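You operate a simulated robot arm through the tools that you are given. There is no shell and no other tool.

The job below is to be done with a simulated robot arm. You get a single attempt, and the scene is never put back.

TASK
Put the two loose beads on pegs 2 and 4 of tray 5, push them home and raise the board.
Fine: they lie on the table before the heap; the lever board marked SEAT does the pushing; the other loose pieces stay.
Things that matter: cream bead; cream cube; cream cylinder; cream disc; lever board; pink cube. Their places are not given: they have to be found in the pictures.

It is judged by the outcome, as a careful person would: the job done as asked, and still so three seconds after it is handed in. It fails if anything else is knocked over, pushed out of place, dropped, spilled or broken.

THE ROBOT
A 7-joint arm with a two-finger parallel gripper, fixed in place. Base frame: the origin is on the floor under the middle of its stand, x ahead of it, y to its left, z up; the work surface is at about z = 0.768. Units: m, rad, N and s.
It reaches about 1.524 m from its shoulder. Its first joint turns from -2.601 to 2.601 rad. Payload 3.5 kg.
The TCP is the grasp point between the finger pads, 0.023 m short of the fingertips. In the tool frame z runs along the fingers and y along their closing line. Largest opening 0.094 m; finger width 0.038, thickness 0.01; the body of the gripper, 0.054 by 0.096 m, starts 0.039 m behind the TCP.
Orientation is that of the tool frame in the base frame, as a unit quaternion [x, y, z, w]. With the fingers straight down and closing along the base's y, the tool's x points along the base's -x, its y along +y and its z along -z.

THE INTERFACE
- The arm moves only by the tool move_arm. Its argument "increments" is a list that holds one entry, the list of rows, each a list of 7 numbers: the opening in per cent of the stroke, from 0 (shut) to 100 (fully open), then the shift along the base's x, y, z in m, then the turn, a rotation vector about the base's x, y, z in rad. In form: [[[gripper, x, y, z, ax, ay, az], ...]]. A call has 1 to 20 rows; each row shifts and turns the commanded pose from where the row before left it. A row lasts 0.2 s, in which the tool goes at most 0.05 m and 0.15 rad; a call with a longer step from one row to the next is refused whole, and so is a gripper value outside its range. Where a pose cannot be reached the arm comes as near as it can. A force on the tool above 70 N (or 10 N above the force at the start of the call, whichever is more), or a blocked arm, ends the call early, and 0.2 s more pass. Each finger travels about 0.153 m/s and halts on what it meets, pressing with about 42 N; the grip force reading is that of the motor and also rises with nothing between the fingers. The clock runs only during rows and for 0.2 s after the last one: add rows that do not move to give the fingers time. It gives the time, the measured TCP pose, the force on the tool (base axes), the opening and the grip force at its end, in the units of the frame above (readings bear some noise), with the torque about the TCP (base axes, N m) and any sound that the robot's microphone picked up, and new pictures: "show" is both (left out), scene, wrist or none.
- Cameras (640 x 400 px; columns grow to the right, rows downward): "scene" is fixed at [0.3997, -0.6476, 1.5035]; the picture's right is [0.77, -0.63, 0.00], its down [-0.36, -0.44, -0.83] and it looks along [0.52, 0.64, -0.56] (base axes); focal length 322 px, centre (320, 200). "wrist" rides on the gripper at [0.086, 0.016, -0.074] in the tool frame; the picture's right is [-0.18, 0.98, 0.00], its down [-0.58, -0.11, -0.81] and it looks along [-0.79, -0.15, 0.59] (tool axes); focal length 243 px, centre (320, 200).
- measure_at(camera, pixels): for up to 12 pixels [column, row] of the newest picture of that camera ("zoom" is the newest enlarged one), the place [x, y, z] in the base frame of the surface seen there, good to about 0.002 m. The clock stands still meanwhile.
- inspect(camera, box): a new picture of the part [left, top, right, bottom] of that camera's present view, enlarged. The clock stands still meanwhile.
- finish_job(): hands the job in; it is judged then, once.

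Open the gripper and draw the arm clear of the work before you hand the job in, unless the task says otherwise.

The tools are called after "Call:" as a command line: name --argument value ..., lists and objects as JSON in quotes. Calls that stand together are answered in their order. move_arm: Moves the arm, as the interface text tells. Its arguments: {"type":"object","properties":{"increments":{"type":"array","items":{"type":"array","items":{"type":"array","items":{"type":"number"}}}},"show":{"type":"string","enum":["both","scene","wrist","none"]}},"required":["increments"]} The other tools are called the same way: measure_at (camera, pixels) gives the place of the surface under pixels of a picture; inspect (camera, box) takes an enlarged picture of a part of a camera's view; finish_job () hands the job in.

At the start:

```text
t: 0.0
eef_pos: [1.0798, 0.1947, 1.1559]
ee_rot: [0.0, 1.0, 0.0, 0.0]
force: [-0.5, 0.3, 0.6]
ft_torque: [0.02, -0.02, -0.04]
opening: 0.094
grasp_force: 0.1
```

scene: 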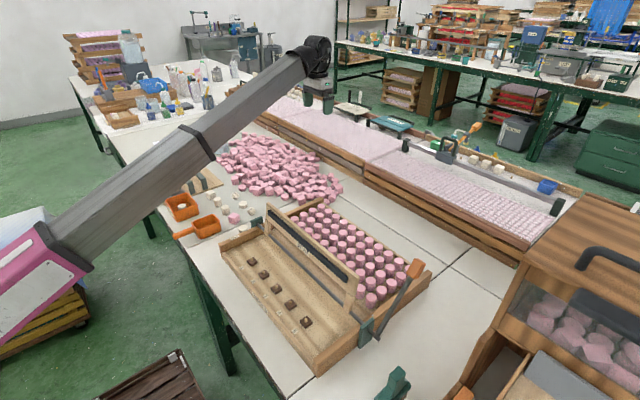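
wrist: 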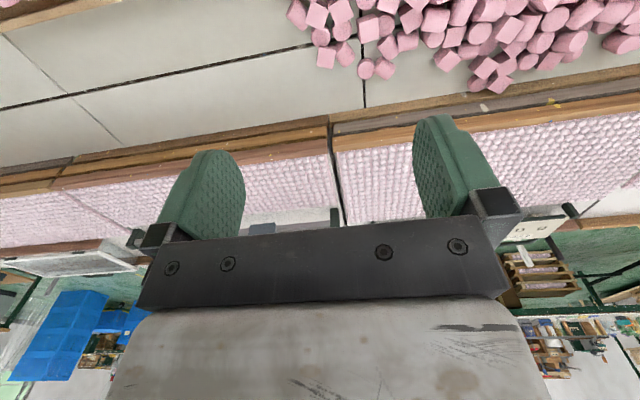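

I'll first look closer at the tray area, around pixels (220-430, 190-370), and at the loose pieces around (165-280, 170-240).

Call:
inspect --camera "scene" --box '[150, 160, 290, 250]'

Call:
inspect --camera "scene" --box '[210, 190, 440, 380]'

```text
4.44 times, centred on (220, 205) of scene
```

zoom: 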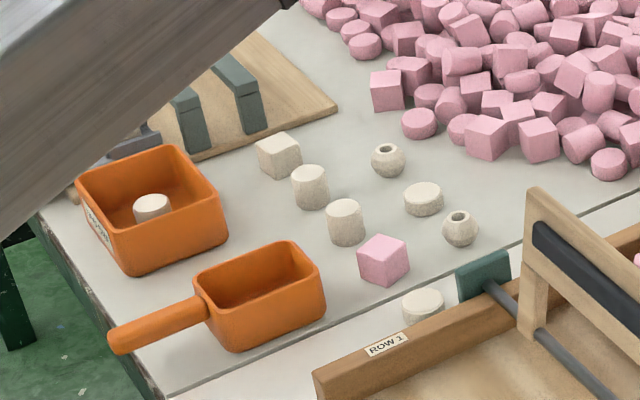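

```text
2.11 times, centred on (325, 285) of scene
```

zoom: 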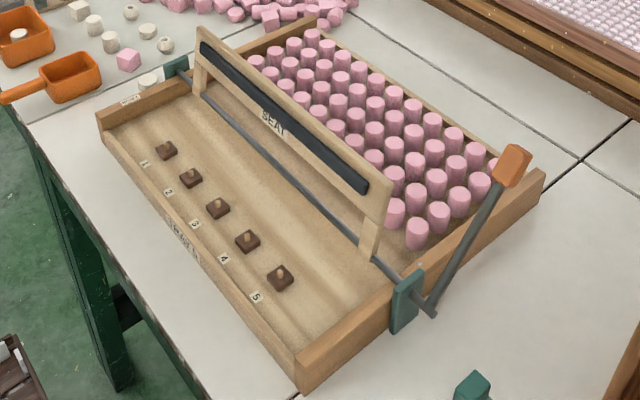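

The two loose beads with holes appear at about scene (235,195) and (250,210). I zoom on the pegs row and the lever separately to read the labels and find geometry.

Call:
inspect --camera "scene" --box '[230, 230, 350, 350]'

Call:
measure_at --camera "scene" --pixels '[[235, 195], [250, 210], [269, 259], [279, 269], [289, 280], [299, 292], [309, 304], [400, 268], [366, 338], [357, 326], [295, 235], [240, 240]]'

```text
3.33 times, centred on (290, 290) of scene
```

zoom: 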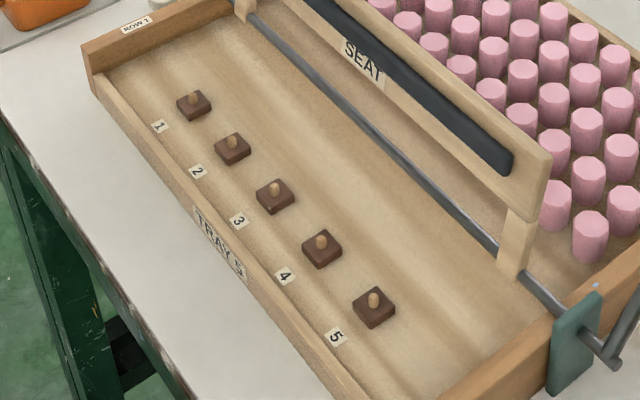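

```text
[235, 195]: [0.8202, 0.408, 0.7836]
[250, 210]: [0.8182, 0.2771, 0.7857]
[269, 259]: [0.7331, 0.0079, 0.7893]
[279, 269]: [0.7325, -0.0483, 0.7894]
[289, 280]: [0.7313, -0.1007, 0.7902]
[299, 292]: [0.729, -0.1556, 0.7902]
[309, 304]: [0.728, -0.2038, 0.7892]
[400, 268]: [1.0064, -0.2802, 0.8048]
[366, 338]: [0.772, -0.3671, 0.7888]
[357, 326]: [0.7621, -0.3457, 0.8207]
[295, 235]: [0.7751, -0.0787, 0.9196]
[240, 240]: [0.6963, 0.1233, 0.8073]
```

I measure peg tips, peg blocks, the rod, the board and the lever in the newest enlarged picture (peg 2 tip at zoom (232,141), peg 4 at zoom (321,241)).

Call:
measure_at --camera "zoom" --pixels '[[232, 138], [232, 143], [321, 237], [321, 243], [274, 187], [373, 295], [300, 62], [440, 197], [420, 135], [510, 165], [520, 240], [605, 350]]'

Call:
measure_at --camera "zoom" --pixels '[[222, 157], [232, 162], [250, 150], [215, 147], [310, 258], [320, 266], [340, 250], [270, 110], [350, 180], [290, 8], [365, 55], [540, 170]]'

Call:
inspect --camera "scene" --box '[330, 230, 450, 350]'

```text
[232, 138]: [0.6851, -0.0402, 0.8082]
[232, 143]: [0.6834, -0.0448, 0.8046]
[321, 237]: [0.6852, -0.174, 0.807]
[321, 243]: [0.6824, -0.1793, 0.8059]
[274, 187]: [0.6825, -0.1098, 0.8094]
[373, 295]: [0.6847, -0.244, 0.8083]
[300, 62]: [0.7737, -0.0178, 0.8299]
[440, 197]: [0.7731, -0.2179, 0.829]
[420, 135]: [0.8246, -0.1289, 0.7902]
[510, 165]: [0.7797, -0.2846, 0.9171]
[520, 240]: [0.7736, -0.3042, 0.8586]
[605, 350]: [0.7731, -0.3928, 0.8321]
```

```text
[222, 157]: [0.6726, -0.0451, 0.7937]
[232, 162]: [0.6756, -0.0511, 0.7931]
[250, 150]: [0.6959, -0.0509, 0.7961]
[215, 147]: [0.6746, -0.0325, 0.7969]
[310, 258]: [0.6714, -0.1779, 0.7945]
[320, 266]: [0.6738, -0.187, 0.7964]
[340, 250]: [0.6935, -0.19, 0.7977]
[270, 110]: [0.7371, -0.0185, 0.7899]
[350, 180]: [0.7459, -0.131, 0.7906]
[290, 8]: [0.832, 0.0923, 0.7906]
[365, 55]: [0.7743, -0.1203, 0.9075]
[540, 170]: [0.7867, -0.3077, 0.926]
```

```text
3.33 times, centred on (390, 290) of scene
```

zoom: 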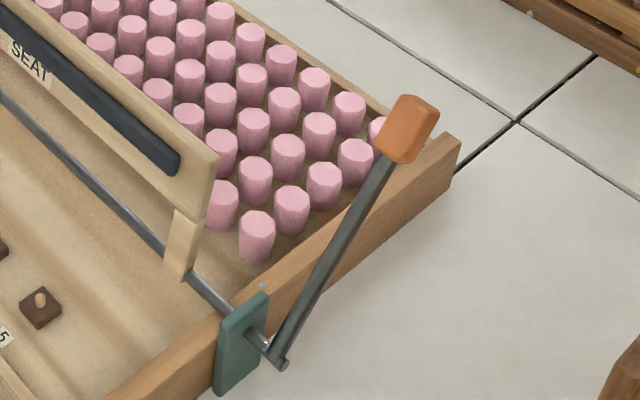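

Pegs lie at x≈0.684, 0.067 m apart (peg 2 y≈-0.042, peg 4 y≈-0.176). Now I measure the lever arm and the orange handle at zoom (405,130).

Call:
measure_at --camera "zoom" --pixels '[[405, 130], [395, 150], [412, 100], [430, 115], [382, 135], [405, 155], [385, 170], [350, 230], [310, 300], [280, 345], [285, 362], [265, 320]]'

Call:
inspect --camera "scene" --box '[200, 175, 280, 235]'

```text
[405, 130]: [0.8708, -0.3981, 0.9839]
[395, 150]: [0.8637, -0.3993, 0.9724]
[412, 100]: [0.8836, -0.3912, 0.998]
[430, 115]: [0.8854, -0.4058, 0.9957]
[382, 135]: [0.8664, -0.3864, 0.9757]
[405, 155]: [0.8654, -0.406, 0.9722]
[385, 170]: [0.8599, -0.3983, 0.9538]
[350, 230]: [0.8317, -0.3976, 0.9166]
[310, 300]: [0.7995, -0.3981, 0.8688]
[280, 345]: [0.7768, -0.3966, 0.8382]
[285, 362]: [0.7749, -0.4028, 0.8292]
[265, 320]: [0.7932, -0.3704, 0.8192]
```

```text
6.67 times, centred on (240, 205) of scene
```

zoom: 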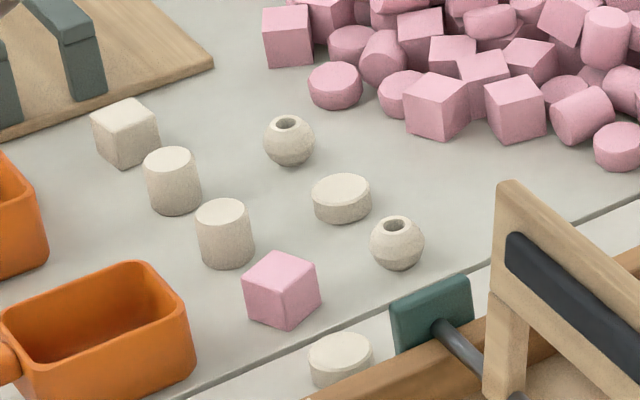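

Beads are about 0.03 m wide. I zoom in further on each bead (scene (235,195) and (250,210)) to measure centres and holes.

Call:
inspect --camera "scene" --box '[225, 185, 265, 220]'

```text
11.43 times, centred on (245, 202) of scene
```

zoom: 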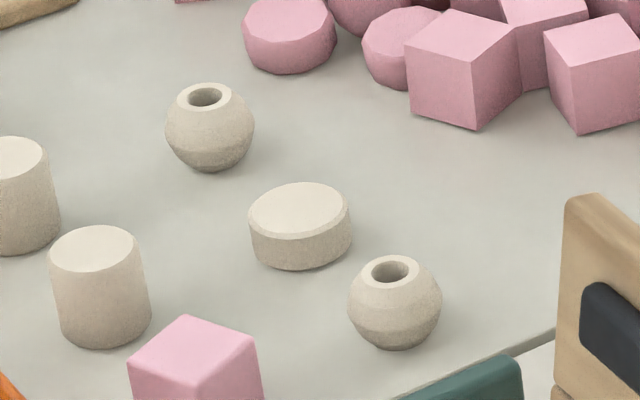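

Measuring the bead rims (bead A around zoom (207,97), bead B around zoom (391,270)) and the neighbours.

Call:
measure_at --camera "zoom" --pixels '[[183, 97], [228, 97], [206, 86], [207, 108], [205, 97], [168, 130], [252, 130], [210, 128], [210, 165], [195, 107], [220, 88], [210, 172]]'

Call:
measure_at --camera "zoom" --pixels '[[367, 270], [413, 272], [391, 258], [390, 284], [391, 270], [350, 303], [439, 303], [395, 302], [395, 340], [376, 279], [405, 262], [395, 350]]'

Call:
measure_at --camera "zoom" --pixels '[[300, 185], [300, 225], [255, 218], [348, 215], [95, 250], [95, 230], [135, 250], [190, 345], [240, 350], [190, 318], [520, 370], [290, 30]]'

```text
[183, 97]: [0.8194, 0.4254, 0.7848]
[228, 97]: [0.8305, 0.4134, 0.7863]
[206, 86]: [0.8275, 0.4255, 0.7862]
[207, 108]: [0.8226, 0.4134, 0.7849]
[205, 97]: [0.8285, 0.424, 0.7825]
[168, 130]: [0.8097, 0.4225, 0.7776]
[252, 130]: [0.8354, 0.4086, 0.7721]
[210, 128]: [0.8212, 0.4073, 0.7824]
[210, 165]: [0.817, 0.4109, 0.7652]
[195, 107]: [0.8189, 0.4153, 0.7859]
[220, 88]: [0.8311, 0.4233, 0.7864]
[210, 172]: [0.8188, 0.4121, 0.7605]
```

```text
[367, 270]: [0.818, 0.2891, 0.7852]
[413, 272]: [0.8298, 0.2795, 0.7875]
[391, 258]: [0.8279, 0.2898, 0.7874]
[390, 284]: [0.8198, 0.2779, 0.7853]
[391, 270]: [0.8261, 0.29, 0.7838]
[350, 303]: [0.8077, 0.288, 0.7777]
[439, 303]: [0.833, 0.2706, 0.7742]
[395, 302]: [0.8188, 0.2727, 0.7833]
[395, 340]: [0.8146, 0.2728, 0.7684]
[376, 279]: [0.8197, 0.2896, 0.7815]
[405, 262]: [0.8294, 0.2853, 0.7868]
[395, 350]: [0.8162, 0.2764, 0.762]
```

```text
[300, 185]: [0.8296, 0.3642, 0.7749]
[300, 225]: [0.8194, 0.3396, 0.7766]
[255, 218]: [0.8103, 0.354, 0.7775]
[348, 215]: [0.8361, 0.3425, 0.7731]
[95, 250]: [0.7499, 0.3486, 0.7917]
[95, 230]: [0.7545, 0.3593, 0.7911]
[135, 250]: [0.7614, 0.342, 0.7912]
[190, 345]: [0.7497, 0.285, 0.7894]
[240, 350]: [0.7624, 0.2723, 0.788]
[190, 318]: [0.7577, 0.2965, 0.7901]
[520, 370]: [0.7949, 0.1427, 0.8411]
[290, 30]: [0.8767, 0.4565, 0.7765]
```

Bead A's centre is about (0.825,0.419), bead B's about (0.824,0.284). Now zooming on peg 2 and peg 4 to measure them accurately, plus table height near beads.

Call:
measure_at --camera "zoom" --pixels '[[150, 170], [300, 140], [300, 300], [470, 230], [480, 300], [120, 200]]'

Call:
inspect --camera "scene" --box '[262, 250, 312, 315]'

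```text
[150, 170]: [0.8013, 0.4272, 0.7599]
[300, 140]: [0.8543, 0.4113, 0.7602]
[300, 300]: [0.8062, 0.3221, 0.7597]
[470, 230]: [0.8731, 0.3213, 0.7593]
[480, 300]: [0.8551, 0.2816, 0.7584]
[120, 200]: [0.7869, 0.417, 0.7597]
```

```text
6.15 times, centred on (287, 282) of scene
```

zoom: 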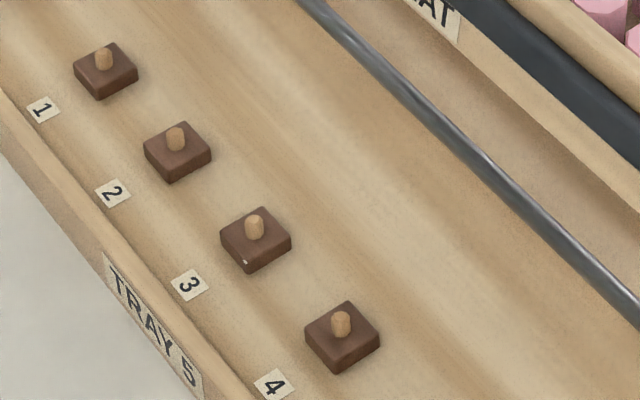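

Table reads z≈0.760 near the beads. I measure peg tips and block tops for pegs 2 and 4 in this picture.

Call:
measure_at --camera "zoom" --pixels '[[176, 127], [172, 130], [180, 130], [176, 133], [176, 146], [152, 152], [177, 176], [205, 152], [180, 122], [177, 167], [160, 140], [195, 160]]'

Call:
measure_at --camera "zoom" --pixels '[[341, 312], [337, 315], [346, 315], [341, 319], [341, 334], [312, 337], [344, 362], [374, 337], [348, 305], [343, 354], [325, 325], [360, 346]]'

Call:
measure_at --camera "zoom" --pixels '[[20, 120], [60, 175], [150, 280], [215, 360], [50, 200], [230, 250], [300, 280], [100, 230], [10, 250], [240, 375], [400, 250], [250, 100]]'

```text
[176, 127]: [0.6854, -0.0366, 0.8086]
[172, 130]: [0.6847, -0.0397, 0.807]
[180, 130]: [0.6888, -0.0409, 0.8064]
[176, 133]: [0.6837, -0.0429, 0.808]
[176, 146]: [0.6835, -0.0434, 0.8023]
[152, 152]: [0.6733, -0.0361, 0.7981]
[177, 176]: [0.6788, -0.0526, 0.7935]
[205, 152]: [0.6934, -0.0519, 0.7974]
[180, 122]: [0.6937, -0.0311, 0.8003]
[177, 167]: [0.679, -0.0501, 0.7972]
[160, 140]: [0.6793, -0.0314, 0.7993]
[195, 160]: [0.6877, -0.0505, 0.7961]
```

```text
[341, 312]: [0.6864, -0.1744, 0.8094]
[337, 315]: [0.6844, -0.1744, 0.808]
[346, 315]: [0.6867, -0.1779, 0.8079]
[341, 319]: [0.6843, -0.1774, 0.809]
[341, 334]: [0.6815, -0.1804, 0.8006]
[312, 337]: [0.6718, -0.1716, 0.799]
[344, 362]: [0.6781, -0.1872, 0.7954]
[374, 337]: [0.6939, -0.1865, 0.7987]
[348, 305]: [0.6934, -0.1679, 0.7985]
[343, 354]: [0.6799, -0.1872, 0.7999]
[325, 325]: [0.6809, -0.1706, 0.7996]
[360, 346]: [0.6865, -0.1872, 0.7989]
```

```text
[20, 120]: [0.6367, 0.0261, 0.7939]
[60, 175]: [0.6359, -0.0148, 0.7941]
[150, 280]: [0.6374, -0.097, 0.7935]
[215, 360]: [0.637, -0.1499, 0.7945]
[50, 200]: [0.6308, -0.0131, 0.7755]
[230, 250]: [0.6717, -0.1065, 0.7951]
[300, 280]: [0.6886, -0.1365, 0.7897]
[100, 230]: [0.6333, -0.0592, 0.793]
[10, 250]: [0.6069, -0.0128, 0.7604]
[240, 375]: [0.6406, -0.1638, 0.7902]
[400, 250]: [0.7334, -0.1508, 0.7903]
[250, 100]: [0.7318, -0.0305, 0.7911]
```

Pegs: 2 at ≈(0.685,-0.040), 4 at ≈(0.685,-0.176), block tops at z≈0.7985, peg tops ≈0.809. I move the gripper above bead B, well above everything, with opening about 60%, to look with the wrist camera.

Call:
move_arm --increments '[[[60, -0.032, 0.0112, -0.0257, 0, 0, 0], [60, -0.032, 0.0112, -0.0257, 0, 0, 0], [60, -0.032, 0.0112, -0.0257, 0, 0, 0], [60, -0.032, 0.0112, -0.0257, 0, 0, 0], [60, -0.032, 0.0112, -0.0257, 0, 0, 0], [60, -0.032, 0.0112, -0.0257, 0, 0, 0], [60, -0.032, 0.0112, -0.0257, 0, 0, 0], [60, -0.032, 0.0112, -0.0257, 0, 0, 0], [60, 0, 0, 0, 0, 0, 0]]]'

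```text
t: 2.0
eef_pos: [0.8243, 0.2842, 0.9495]
ee_rot: [0.0, 1.0, 0.0, 0.0]
force: [0.1, -0.5, 0.3]
ft_torque: [-0.04, -0.01, -0.01]
opening: 0.0562
grasp_force: 0.1
```

scene: 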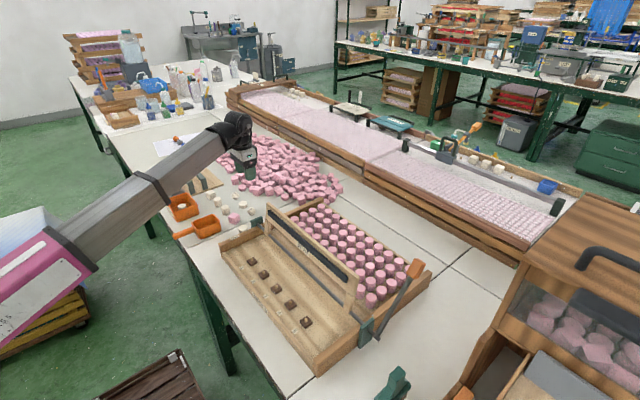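
wrist: 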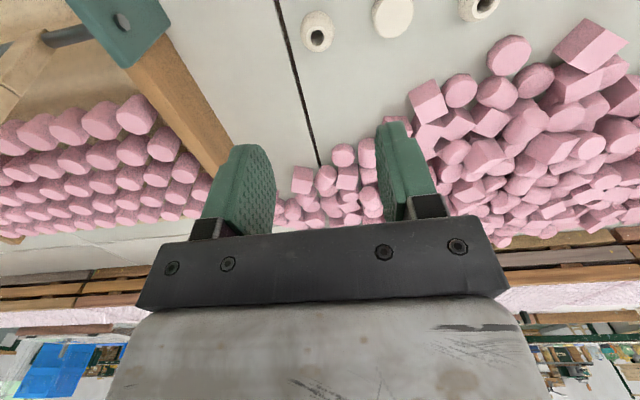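

Bead B shows in the wrist picture at (317,33), the disc at (392,18), bead A at (480,5). I measure bead B's rim and the table with the wrist camera for a cross-check.

Call:
inspect --camera "wrist" --box '[270, 0, 370, 70]'

```text
5.71 times, centred on (320, 35) of wrist
```

zoom: 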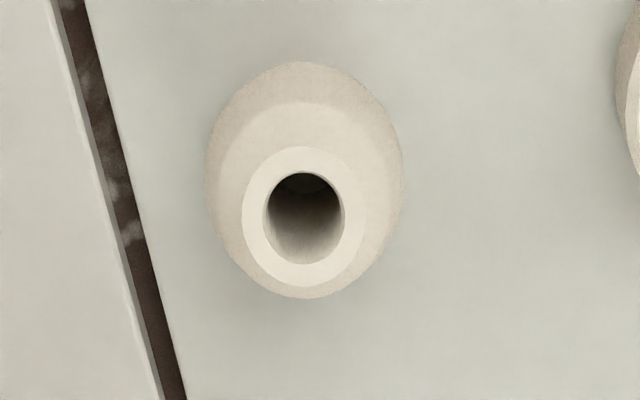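

Clear view of bead B: the rim runs from zoom (243,215) to (364,215) horizontally, (303,147) to (303,286) vertically. Measuring the rim and nearby table.

Call:
measure_at --camera "zoom" --pixels '[[253, 215], [354, 215], [303, 160], [303, 275], [270, 260], [338, 172], [338, 258], [270, 172], [206, 170], [402, 170], [500, 250], [220, 350]]'

Call:
measure_at --camera "wrist" --pixels '[[392, 5], [392, 15], [375, 15], [410, 15], [480, 3], [460, 5], [495, 5], [250, 60], [360, 60], [445, 50], [130, 30], [343, 155]]'

```text
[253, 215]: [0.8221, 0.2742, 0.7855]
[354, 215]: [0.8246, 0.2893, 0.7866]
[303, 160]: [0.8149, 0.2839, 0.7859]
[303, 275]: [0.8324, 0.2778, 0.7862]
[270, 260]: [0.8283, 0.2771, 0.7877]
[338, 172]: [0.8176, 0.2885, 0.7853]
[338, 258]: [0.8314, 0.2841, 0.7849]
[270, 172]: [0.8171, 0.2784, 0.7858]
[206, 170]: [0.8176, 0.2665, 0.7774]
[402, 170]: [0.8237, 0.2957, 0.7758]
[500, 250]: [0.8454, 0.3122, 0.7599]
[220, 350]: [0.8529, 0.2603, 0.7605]
```

```text
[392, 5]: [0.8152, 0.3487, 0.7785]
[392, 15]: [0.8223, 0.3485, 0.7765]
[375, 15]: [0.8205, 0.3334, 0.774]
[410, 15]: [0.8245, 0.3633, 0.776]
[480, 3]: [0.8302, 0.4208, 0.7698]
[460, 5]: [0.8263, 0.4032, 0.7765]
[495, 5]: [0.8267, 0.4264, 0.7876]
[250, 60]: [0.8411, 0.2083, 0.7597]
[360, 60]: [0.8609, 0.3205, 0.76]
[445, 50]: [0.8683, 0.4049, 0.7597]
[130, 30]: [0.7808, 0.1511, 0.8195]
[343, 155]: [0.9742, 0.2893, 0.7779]
```

Wrist and scene agree: bead B centre ≈(0.8236,0.282), table z≈0.760. I align and descend to TCP z≈0.800 (fingertips ~0.017 above table) straddling the bead, then look.

Call:
move_arm --increments '[[[60, -0.0007, -0.0022, -0.03, 0, 0, 0], [60, 0, 0, -0.035, 0, 0, 0], [60, 0, 0, -0.035, 0, 0, 0], [60, 0, 0, -0.03, 0, 0, 0], [60, 0, 0, -0.0195, 0, 0, 0], [60, 0, 0, 0, 0, 0, 0]]]'

```text
t: 3.4
eef_pos: [0.8229, 0.2803, 0.801]
ee_rot: [0.0, 1.0, 0.001, -0.001]
force: [-0.5, 0.1, -0.2]
ft_torque: [0.0, -0.04, 0.02]
opening: 0.0565
grasp_force: 0.1
```

scene: 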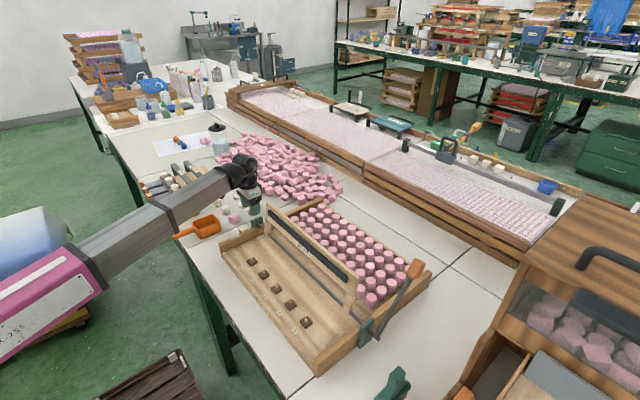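
wrist: 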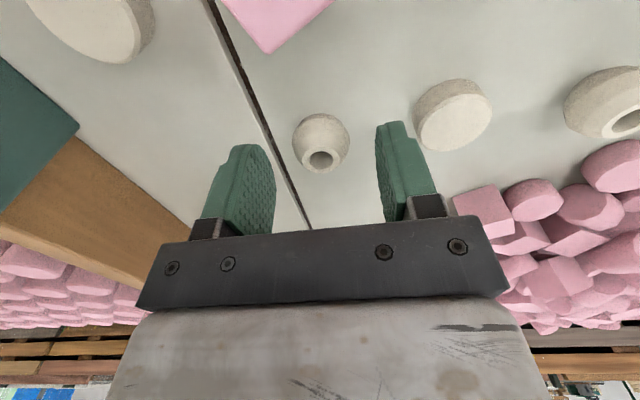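

Bead B sits between the fingers at wrist (321,150). I zoom and measure again for alignment.

Call:
inspect --camera "wrist" --box '[260, 90, 420, 190]'

```text
4.00 times, centred on (340, 140) of wrist
```

zoom: 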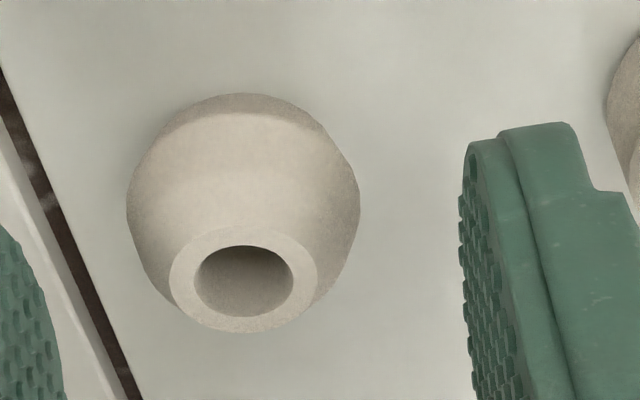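

Measuring the rim here: left (183,280), right (304,280), near (245,238), far (243,322).

Call:
measure_at --camera "zoom" --pixels '[[183, 280], [304, 280], [245, 236], [243, 322], [210, 242], [280, 318], [208, 314], [282, 243], [128, 210], [359, 210], [400, 300], [540, 150]]'

```text
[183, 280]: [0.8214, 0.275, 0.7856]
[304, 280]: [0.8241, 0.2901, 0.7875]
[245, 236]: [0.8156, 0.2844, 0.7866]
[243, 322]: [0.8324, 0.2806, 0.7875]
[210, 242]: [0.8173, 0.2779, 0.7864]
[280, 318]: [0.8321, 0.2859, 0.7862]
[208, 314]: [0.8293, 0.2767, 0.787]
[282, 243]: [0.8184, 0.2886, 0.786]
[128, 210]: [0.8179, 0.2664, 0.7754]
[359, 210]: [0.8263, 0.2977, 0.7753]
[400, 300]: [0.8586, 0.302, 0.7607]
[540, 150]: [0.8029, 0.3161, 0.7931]
```

Bead centre (0.8238,0.2824) matches the TCP. I lower 12.5 mm so the tips are ~4 mm above the table, then look at the force.

Call:
move_arm --increments '[[[60, 0, 0.0003, -0.007, 0, 0, 0], [60, 0, 0, -0.0065, 0, 0, 0], [60, 0, 0, 0, 0, 0, 0]]]' --show "wrist"

```text
t: 4.2
eef_pos: [0.8226, 0.2816, 0.7869]
ee_rot: [0.001, 1.0, 0.0, 0.0]
force: [0.0, 0.5, 0.1]
ft_torque: [-0.03, -0.01, 0.03]
opening: 0.0563
grasp_force: 0.0
```

wrist: 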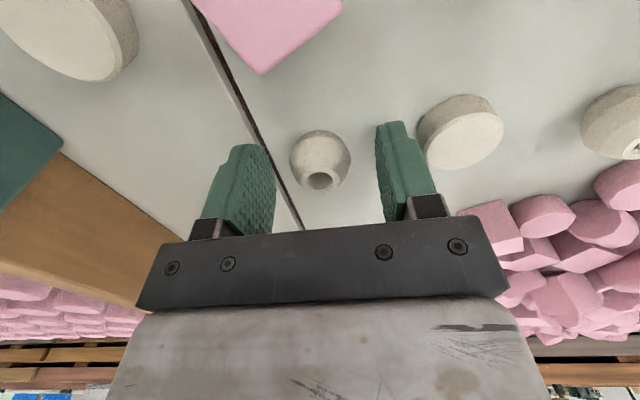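

No contact, bead between pads at (320,160). Closing the gripper.

Call:
move_arm --increments '[[[45, 0, 0, 0, 0, 0, 0], [35, 0, 0, 0, 0, 0, 0], [20, 0, 0, 0, 0, 0, 0], [20, 0, 0, 0, 0, 0, 0]]]' --show "wrist"

```text
t: 5.2
eef_pos: [0.8232, 0.2812, 0.7869]
ee_rot: [0.0, 1.0, 0.0, -0.001]
force: [-0.6, -0.3, 0.8]
ft_torque: [0.02, -0.01, -0.01]
opening: 0.0279
grasp_force: 42.1
```

wrist: 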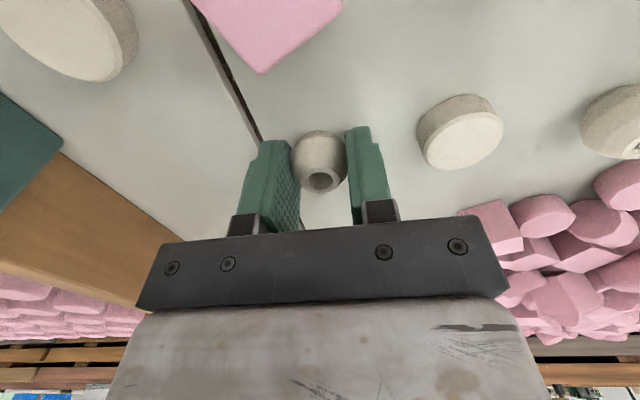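

Gripped at 0.028 m. I lift straight up to z≈1.0, then travel over the raised board to above peg 2.

Call:
move_arm --increments '[[[20, 0, 0, 0.02, 0, 0, 0], [20, 0, 0, 0.045, 0, 0, 0], [20, 0, 0, 0.05, 0, 0, 0], [20, 0, 0, 0.05, 0, 0, 0], [20, 0, 0, 0.048, 0, 0, 0], [20, -0.0087, -0.0202, 0, 0, 0, 0], [20, -0.0173, -0.0403, 0, 0, 0, 0], [20, -0.0173, -0.0403, 0, 0, 0, 0], [20, -0.0173, -0.0403, 0, 0, 0, 0], [20, -0.0173, -0.0403, 0, 0, 0, 0], [20, -0.0173, -0.0403, 0, 0, 0, 0], [20, -0.0173, -0.0403, 0, 0, 0, 0], [20, -0.0173, -0.0403, 0, 0, 0, 0], [20, -0.0087, -0.0202, 0, 0, 0, 0], [20, 0, 0, 0, 0, 0, 0]]]'

```text
t: 8.4
eef_pos: [0.6842, -0.0403, 1.0009]
ee_rot: [0.001, 1.0, 0.0, 0.001]
force: [-0.1, -0.3, 0.2]
ft_torque: [-0.02, -0.02, 0.01]
opening: 0.0275
grasp_force: 41.8
```

scene: 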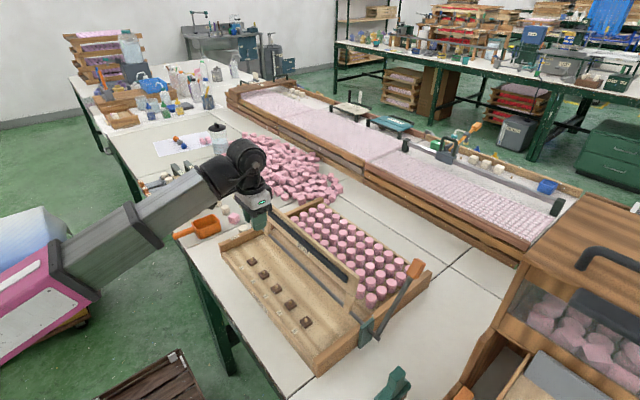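
wrist: 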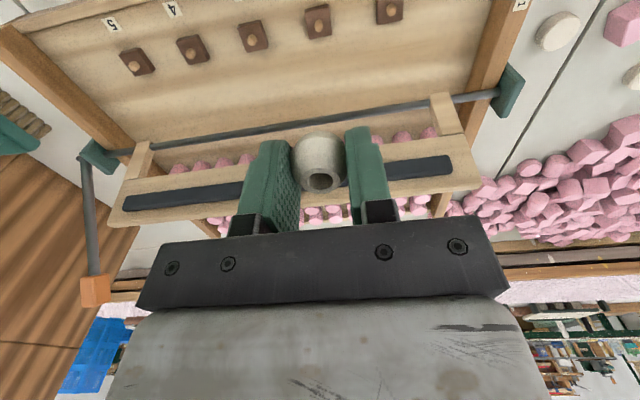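

Pegs in the wrist view from left to right are 5,4,3,2,1; peg 2 is at about (317,20). I zoom in to measure pegs 2 and 4 from this view.

Call:
inspect --camera "wrist" --box '[280, 0, 360, 50]'

Call:
measure_at --camera "wrist" --pixels '[[316, 16], [316, 28], [316, 21], [312, 22], [321, 21], [192, 45], [192, 56], [188, 50], [196, 49], [193, 50], [250, 40], [389, 12]]'

```text
8.00 times, centred on (320, 25) of wrist
```

zoom: 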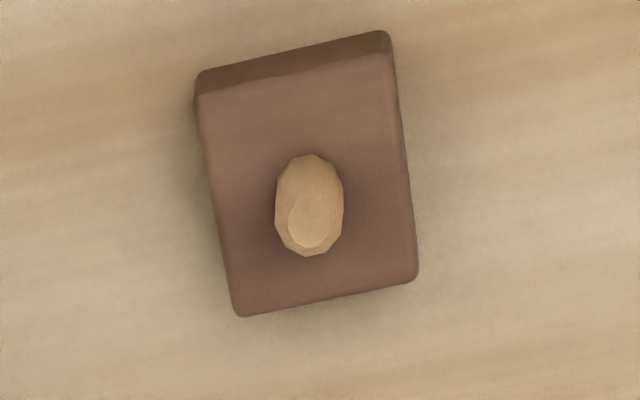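

```text
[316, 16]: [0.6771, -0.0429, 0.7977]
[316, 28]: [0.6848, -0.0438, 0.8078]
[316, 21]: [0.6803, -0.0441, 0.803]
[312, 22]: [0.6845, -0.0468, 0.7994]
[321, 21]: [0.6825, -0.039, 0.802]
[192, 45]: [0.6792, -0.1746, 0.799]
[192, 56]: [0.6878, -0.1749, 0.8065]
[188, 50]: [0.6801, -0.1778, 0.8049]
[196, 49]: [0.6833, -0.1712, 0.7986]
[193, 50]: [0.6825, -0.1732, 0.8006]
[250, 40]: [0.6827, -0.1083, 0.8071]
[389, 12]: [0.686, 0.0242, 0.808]
```

The peg's chamfered tip shows at zoom (308,222). Measuring it and the block corners.

Call:
measure_at --camera "zoom" --pixels '[[308, 222], [297, 222], [320, 222], [308, 205], [308, 238], [204, 98], [386, 60], [412, 270], [240, 308], [278, 200], [341, 200], [308, 253]]'

```text
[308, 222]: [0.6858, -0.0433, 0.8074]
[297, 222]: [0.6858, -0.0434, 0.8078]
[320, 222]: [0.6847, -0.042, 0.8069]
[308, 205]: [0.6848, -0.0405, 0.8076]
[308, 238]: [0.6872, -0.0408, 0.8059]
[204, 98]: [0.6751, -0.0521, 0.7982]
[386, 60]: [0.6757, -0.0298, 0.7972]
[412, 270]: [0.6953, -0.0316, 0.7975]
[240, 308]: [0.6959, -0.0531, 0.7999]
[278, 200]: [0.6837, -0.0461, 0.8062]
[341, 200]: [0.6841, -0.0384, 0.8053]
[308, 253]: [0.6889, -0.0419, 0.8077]
```

Peg 2 ≈(0.6855,-0.0417). Next I check where the bead's hole sits relative to the TCP, zooming on wrist (320,170).

Call:
inspect --camera "wrist" --box '[270, 110, 370, 210]'

```text
4.00 times, centred on (320, 160) of wrist
```

zoom: 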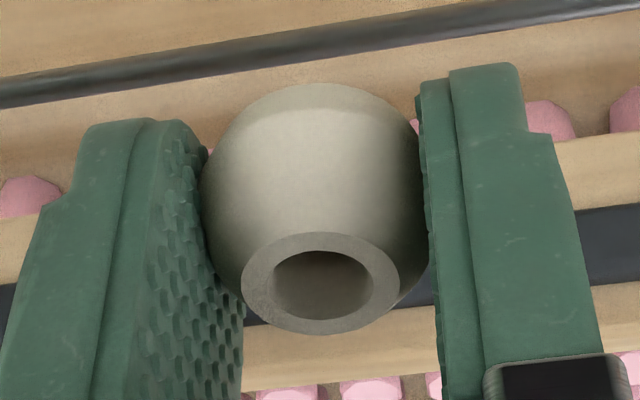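

Call:
measure_at --camera "zoom" --pixels '[[255, 285], [388, 285], [320, 242], [320, 325], [277, 248], [362, 318], [277, 315], [362, 248], [265, 265], [378, 305], [262, 305], [378, 263]]'

```text
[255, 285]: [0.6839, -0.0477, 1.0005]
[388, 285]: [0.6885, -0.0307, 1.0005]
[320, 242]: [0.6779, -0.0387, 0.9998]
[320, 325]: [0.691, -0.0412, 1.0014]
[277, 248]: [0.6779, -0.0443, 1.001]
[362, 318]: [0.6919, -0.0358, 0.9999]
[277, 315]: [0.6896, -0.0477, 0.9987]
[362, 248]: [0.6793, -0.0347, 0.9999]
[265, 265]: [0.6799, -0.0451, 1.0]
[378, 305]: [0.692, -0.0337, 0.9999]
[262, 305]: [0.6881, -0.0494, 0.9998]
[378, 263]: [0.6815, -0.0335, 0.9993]
```

The bead's hole is centred at ≈(0.6851,-0.0402), its top level with the TCP, so I shift +0.4 mm in x and −1.4 mm in y and descend to TCP z≈0.850 (bead bottom ~14 mm above the peg tip).

Call:
move_arm --increments '[[[20, 0.0004, -0.0014, -0.03, 0, 0, 0], [20, 0, 0, -0.035, 0, 0, 0], [20, 0, 0, -0.035, 0, 0, 0], [20, 0, 0, -0.03, 0, 0, 0], [20, 0, 0, -0.02, 0, 0, 0], [20, 0, 0, 0, 0, 0, 0], [20, 0, 0, 0, 0, 0, 0]]]'

```text
t: 10.0
eef_pos: [0.685, -0.0429, 0.8506]
ee_rot: [0.0, 1.0, 0.001, 0.001]
force: [0.4, 0.1, 0.1]
ft_torque: [0.03, -0.01, 0.01]
opening: 0.0274
grasp_force: 42.0
```

scene: 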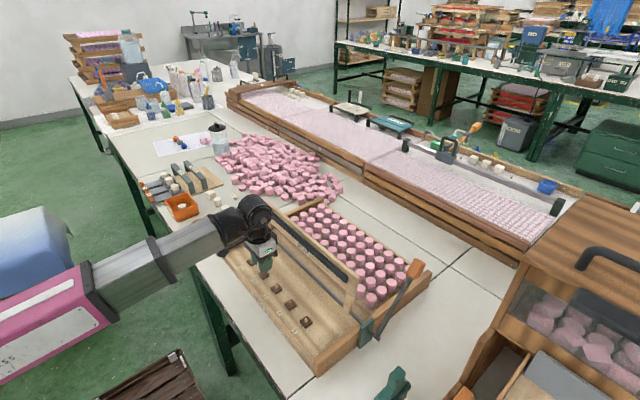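
wrist: 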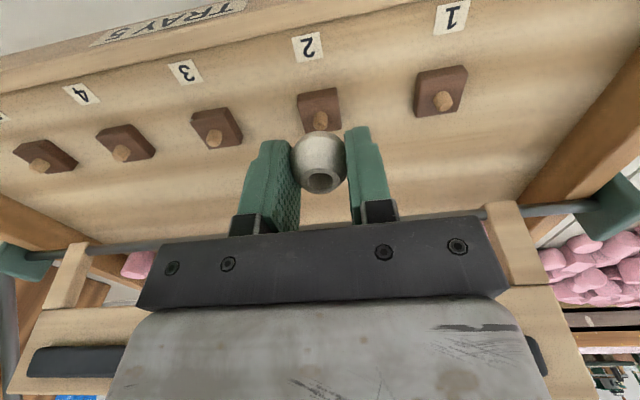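

Peg 2's tip is at wrist (320,120), just beyond the held bead at (320,160). Zooming to compare peg and bead positions in one view, from both cameras.

Call:
inspect --camera "wrist" --box '[270, 80, 370, 200]'

Call:
inspect --camera "scene" --box '[240, 230, 310, 300]'

```text
3.33 times, centred on (320, 140) of wrist
```

zoom: 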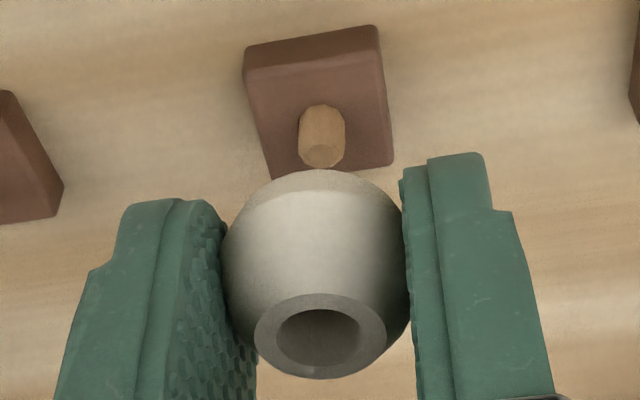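

```text
5.71 times, centred on (275, 265) of scene
```

zoom: 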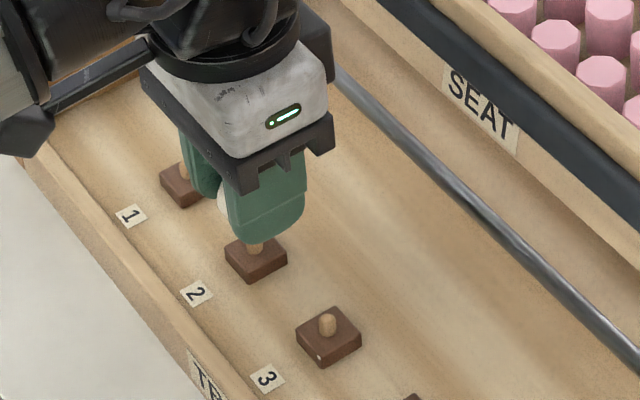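

Call:
inspect --camera "wrist" --box '[295, 95, 345, 200]'

```text
3.81 times, centred on (320, 148) of wrist
```

zoom: 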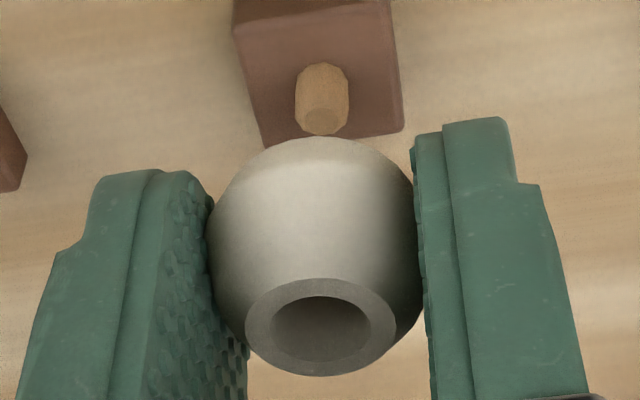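

In this zoom the peg tip disc is around (323,117) and the bead rim centre around (321,326). I measure both.

Call:
measure_at --camera "zoom" --pixels '[[323, 117], [314, 117], [332, 117], [323, 108], [323, 125], [262, 325], [381, 325], [321, 286], [321, 369], [275, 292], [367, 360], [280, 363]]'

Call:
measure_at --camera "zoom" --pixels '[[318, 120], [328, 120], [323, 112], [323, 121], [367, 292], [254, 325], [389, 325], [298, 90], [347, 90], [322, 133], [322, 136], [235, 35]]'

```text
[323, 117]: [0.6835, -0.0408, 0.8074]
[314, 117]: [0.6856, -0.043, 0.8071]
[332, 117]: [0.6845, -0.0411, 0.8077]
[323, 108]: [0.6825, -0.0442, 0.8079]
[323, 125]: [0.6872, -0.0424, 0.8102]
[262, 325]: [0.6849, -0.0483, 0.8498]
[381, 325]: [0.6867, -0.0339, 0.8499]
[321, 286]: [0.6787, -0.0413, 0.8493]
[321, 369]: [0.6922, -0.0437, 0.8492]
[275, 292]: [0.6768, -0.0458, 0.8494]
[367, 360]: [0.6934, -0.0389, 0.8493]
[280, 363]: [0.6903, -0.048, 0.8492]
```

```text
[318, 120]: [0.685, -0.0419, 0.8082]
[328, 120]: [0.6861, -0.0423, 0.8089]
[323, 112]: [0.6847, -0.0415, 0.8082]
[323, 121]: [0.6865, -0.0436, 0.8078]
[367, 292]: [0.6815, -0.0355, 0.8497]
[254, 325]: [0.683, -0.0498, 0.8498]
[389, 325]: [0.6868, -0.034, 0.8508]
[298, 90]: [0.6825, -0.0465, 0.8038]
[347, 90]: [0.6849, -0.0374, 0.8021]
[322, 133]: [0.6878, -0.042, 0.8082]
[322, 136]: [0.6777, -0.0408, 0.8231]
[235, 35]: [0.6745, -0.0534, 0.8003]
```

Peg tip (0.6853,-0.0422) and bead hole (0.6854,-0.0419) are aligned. I lower gently until the bead bottom is about 3 mm past the peg tip, then read forces.

Call:
move_arm --increments '[[[20, 0, 0, -0.006, 0, 0, 0], [20, 0, 0, -0.005, 0, 0, 0], [20, 0, 0, -0.002, 0, 0, 0], [20, 0, 0, -0.002, 0, 0, 0], [20, 0, 0, -0.0015, 0, 0, 0], [20, 0, 0, 0, 0, 0, 0]]]'

```text
t: 11.4
eef_pos: [0.6854, -0.0421, 0.8332]
ee_rot: [-0.001, 1.0, 0.0, 0.0]
force: [-0.3, -0.7, 0.2]
ft_torque: [0.0, -0.01, 0.01]
opening: 0.0272
grasp_force: 41.6
```

scene: 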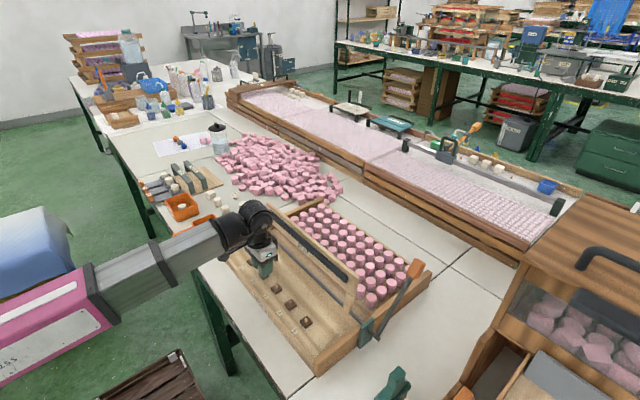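
wrist: 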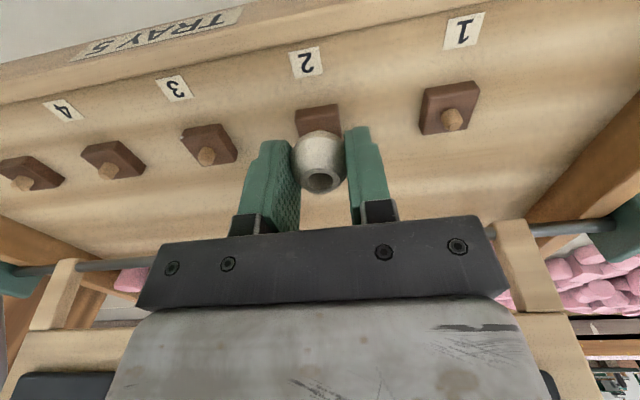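

No contact force; the bead bottom is at ≈0.806, just past the peg tip. Lowering another 4 mm in small steps.

Call:
move_arm --increments '[[[20, 0, 0, -0.0015, 0, 0, 0], [20, 0, 0, -0.0015, 0, 0, 0], [20, 0, 0, -0.001, 0, 0, 0], [20, 0, 0, 0, 0, 0, 0]]]' --show "wrist"

```text
t: 12.4
eef_pos: [0.6845, -0.0415, 0.8293]
ee_rot: [-0.001, 1.0, 0.0, 0.0]
force: [-0.5, 0.1, 0.2]
ft_torque: [-0.01, 0.02, -0.02]
opening: 0.0271
grasp_force: 42.2
```

wrist: 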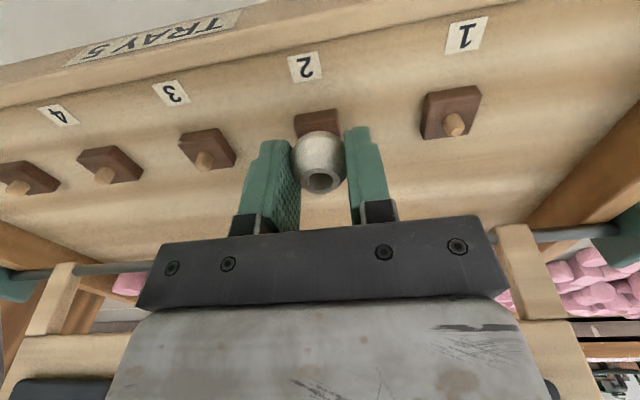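

Still no force. I zoom on the bead to check whether the peg is inside its hole and the bead hasn't slid in the grip.

Call:
inspect --camera "wrist" --box '[285, 95, 355, 200]'

Call:
inspect --camera "scene" --box '[240, 235, 300, 295]'

```text
3.81 times, centred on (320, 148) of wrist
```

zoom: 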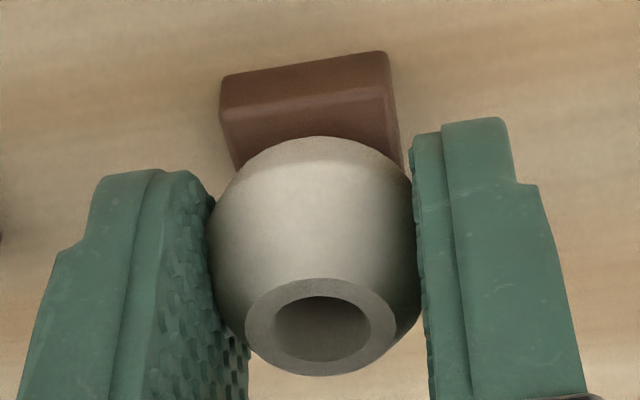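

```text
6.67 times, centred on (270, 265) of scene
```

zoom: 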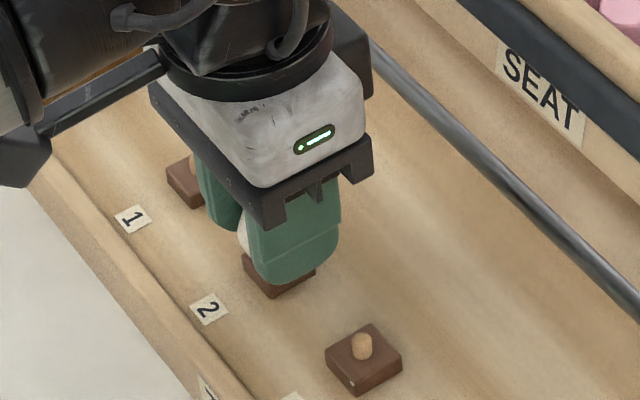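

The bead has not shifted in the grip, so the peg is in the hole. I lower 2 mm more and watch the force.

Call:
move_arm --increments '[[[20, 0, 0, -0.001, 0, 0, 0], [20, 0, 0, -0.001, 0, 0, 0], [20, 0, 0, 0, 0, 0, 0]]]' --show "wrist"

```text
t: 13.2
eef_pos: [0.6849, -0.0416, 0.8272]
ee_rot: [0.0, 1.0, 0.0, 0.0]
force: [0.5, 0.0, 0.3]
ft_torque: [0.02, 0.01, -0.01]
opening: 0.0269
grasp_force: 42.2
```

wrist: 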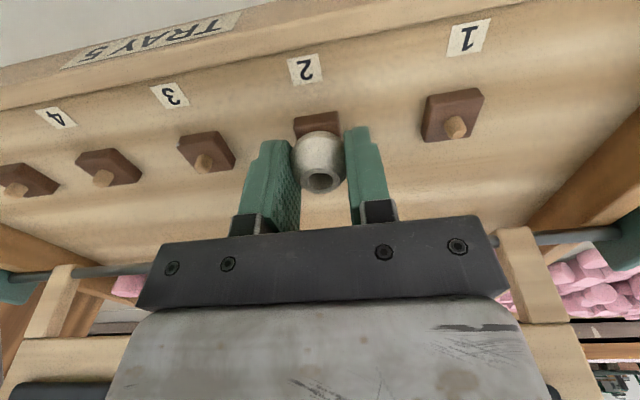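

Bead bottom ≈2 mm above the block with no side force. Opening gently to let it sit on the peg.

Call:
move_arm --increments '[[[33, 0, 0, 0, 0, 0, 0], [40, 0, 0, 0, 0, 0, 0], [55, 0, 0, 0, 0, 0, 0], [55, 0, 0, 0, 0, 0, 0]]]' --show "wrist"

```text
t: 14.2
eef_pos: [0.6855, -0.0425, 0.8268]
ee_rot: [0.0, 1.0, 0.001, 0.0]
force: [-0.2, 0.1, 0.5]
ft_torque: [-0.01, -0.02, 0.03]
opening: 0.0517
grasp_force: 0.0
```

wrist: 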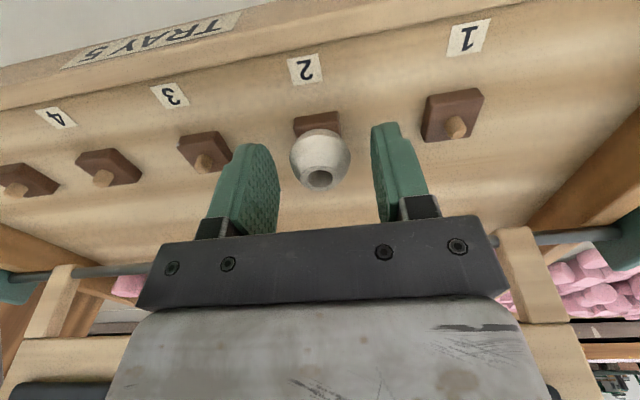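

The bead stays on the peg. I rise straight up to z≈1.0 and check it.

Call:
move_arm --increments '[[[55, 0, 0, 0.015, 0, 0, 0], [55, 0, 0, 0.03, 0, 0, 0], [55, 0, 0, 0.045, 0, 0, 0], [55, 0, 0, 0.045, 0, 0, 0], [55, 0, 0, 0.038, 0, 0, 0], [55, 0, 0, 0, 0, 0, 0]]]'

```text
t: 15.6
eef_pos: [0.6856, -0.0415, 0.9998]
ee_rot: [0.0, 1.0, 0.0, -0.001]
force: [-0.4, 1.1, -0.8]
ft_torque: [-0.03, 0.0, -0.02]
opening: 0.0516
grasp_force: 0.1
```

scene: 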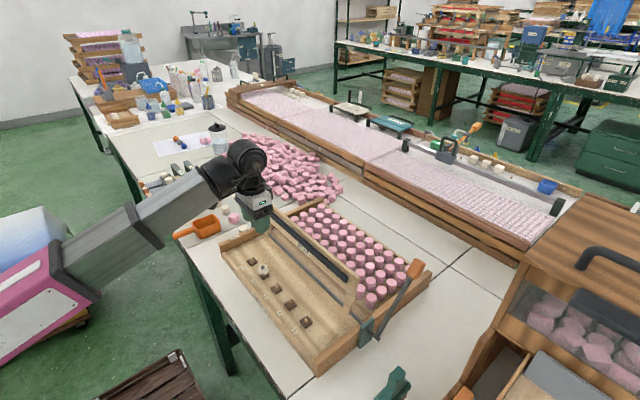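
wrist: 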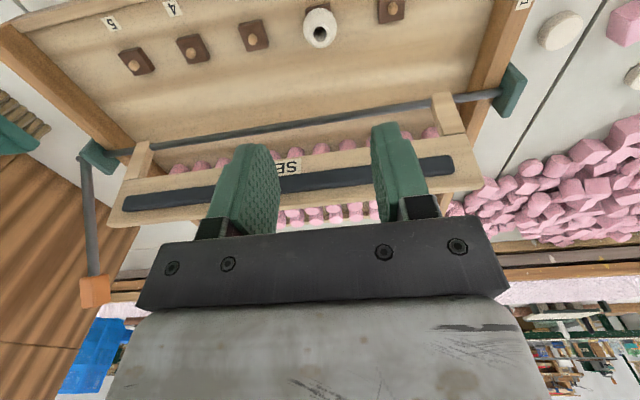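

Call:
inspect --camera "scene" --box '[245, 245, 305, 300]'

Call:
inspect --camera "wrist" --box '[280, 0, 360, 50]'

```text
7.27 times, centred on (275, 272) of scene
```

zoom: 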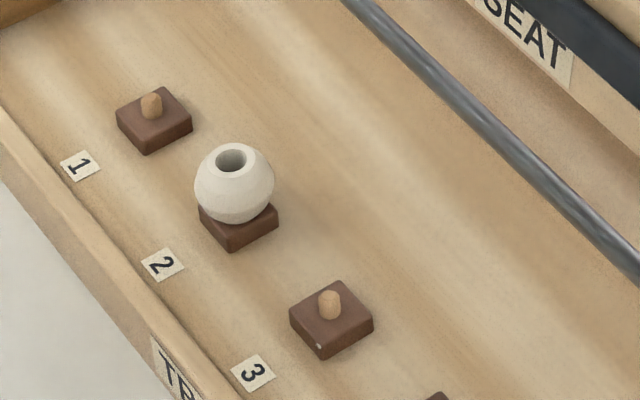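

```text
8.00 times, centred on (320, 25) of wrist
```

zoom: 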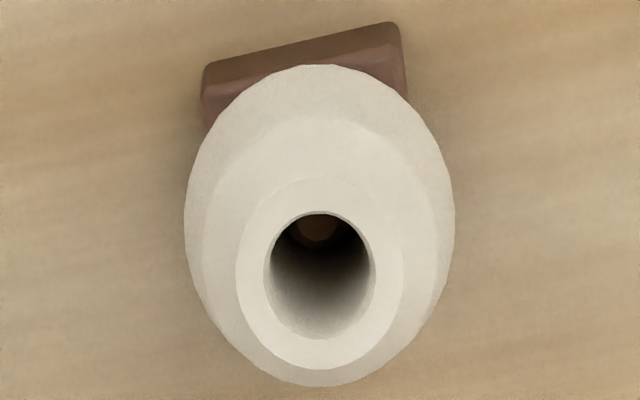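

Bead B sits on peg 2, with the peg visible in its hole. I measure its top height, then head for bead A.

Call:
measure_at --camera "zoom" --pixels '[[252, 275], [390, 275], [320, 195], [320, 355], [275, 340], [370, 340], [320, 228]]'

Call:
move_arm --increments '[[[60, 0.009, 0.029, 0, 0, 0, 0], [60, 0.0145, 0.048, 0, 0, 0, 0], [60, 0.0145, 0.048, 0, 0, 0, 0], [60, 0.0145, 0.048, 0, 0, 0, 0], [60, 0.0145, 0.048, 0, 0, 0, 0], [60, 0.0145, 0.048, 0, 0, 0, 0], [60, 0.0145, 0.048, 0, 0, 0, 0], [60, 0.0145, 0.048, 0, 0, 0, 0], [60, 0.0145, 0.048, 0, 0, 0, 0], [60, 0.0145, 0.048, 0, 0, 0, 0], [60, 0, 0, -0.04, 0, 0, 0], [60, 0, 0, -0.01, 0, 0, 0], [60, 0, 0, 0, 0, 0, 0]]]'

```text
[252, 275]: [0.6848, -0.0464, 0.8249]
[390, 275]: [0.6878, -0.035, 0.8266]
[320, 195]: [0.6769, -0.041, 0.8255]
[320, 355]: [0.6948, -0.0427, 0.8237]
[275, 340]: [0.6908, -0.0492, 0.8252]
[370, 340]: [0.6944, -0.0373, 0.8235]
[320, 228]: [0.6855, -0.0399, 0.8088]
```

```text
refused: row 2 steps farther than a row can; nothing moved
```

Bead top at z≈0.825. The step was slightly too long, so I use smaller steps to go above bead A at (0.825,0.419).

Call:
move_arm --increments '[[[60, 0.0138, 0.0461, 0, 0, 0, 0], [60, 0.014, 0.0461, 0, 0, 0, 0], [60, 0.014, 0.0461, 0, 0, 0, 0], [60, 0.014, 0.0461, 0, 0, 0, 0], [60, 0.014, 0.0461, 0, 0, 0, 0], [60, 0.014, 0.0461, 0, 0, 0, 0], [60, 0.014, 0.0461, 0, 0, 0, 0], [60, 0.014, 0.0461, 0, 0, 0, 0], [60, 0.014, 0.0461, 0, 0, 0, 0], [60, 0.0136, 0.0455, 0, 0, 0, 0], [60, 0, 0, -0.04, 0, 0, 0], [60, 0, 0, -0.01, 0, 0, 0], [60, 0, 0, 0, 0, 0, 0]]]'

```text
t: 18.4
eef_pos: [0.8251, 0.4186, 0.9491]
ee_rot: [0.0, 1.0, 0.0, 0.0]
force: [0.2, 0.0, 0.3]
ft_torque: [-0.01, 0.0, -0.02]
opening: 0.0565
grasp_force: 0.0
```

scene: 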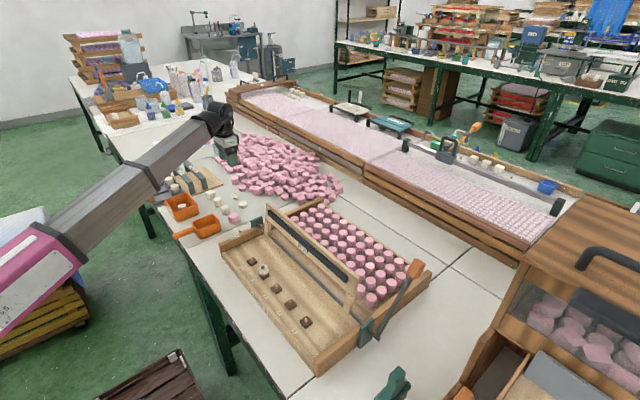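
wrist: 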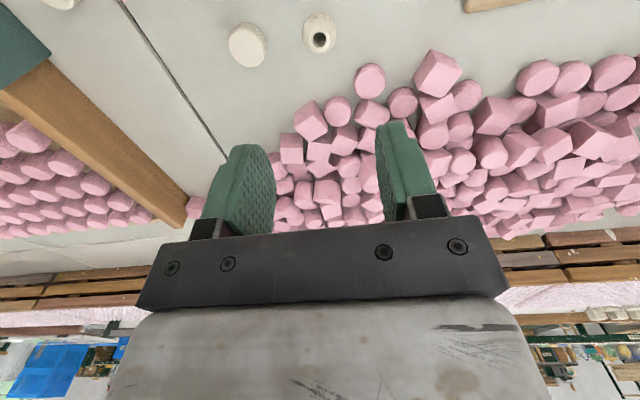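

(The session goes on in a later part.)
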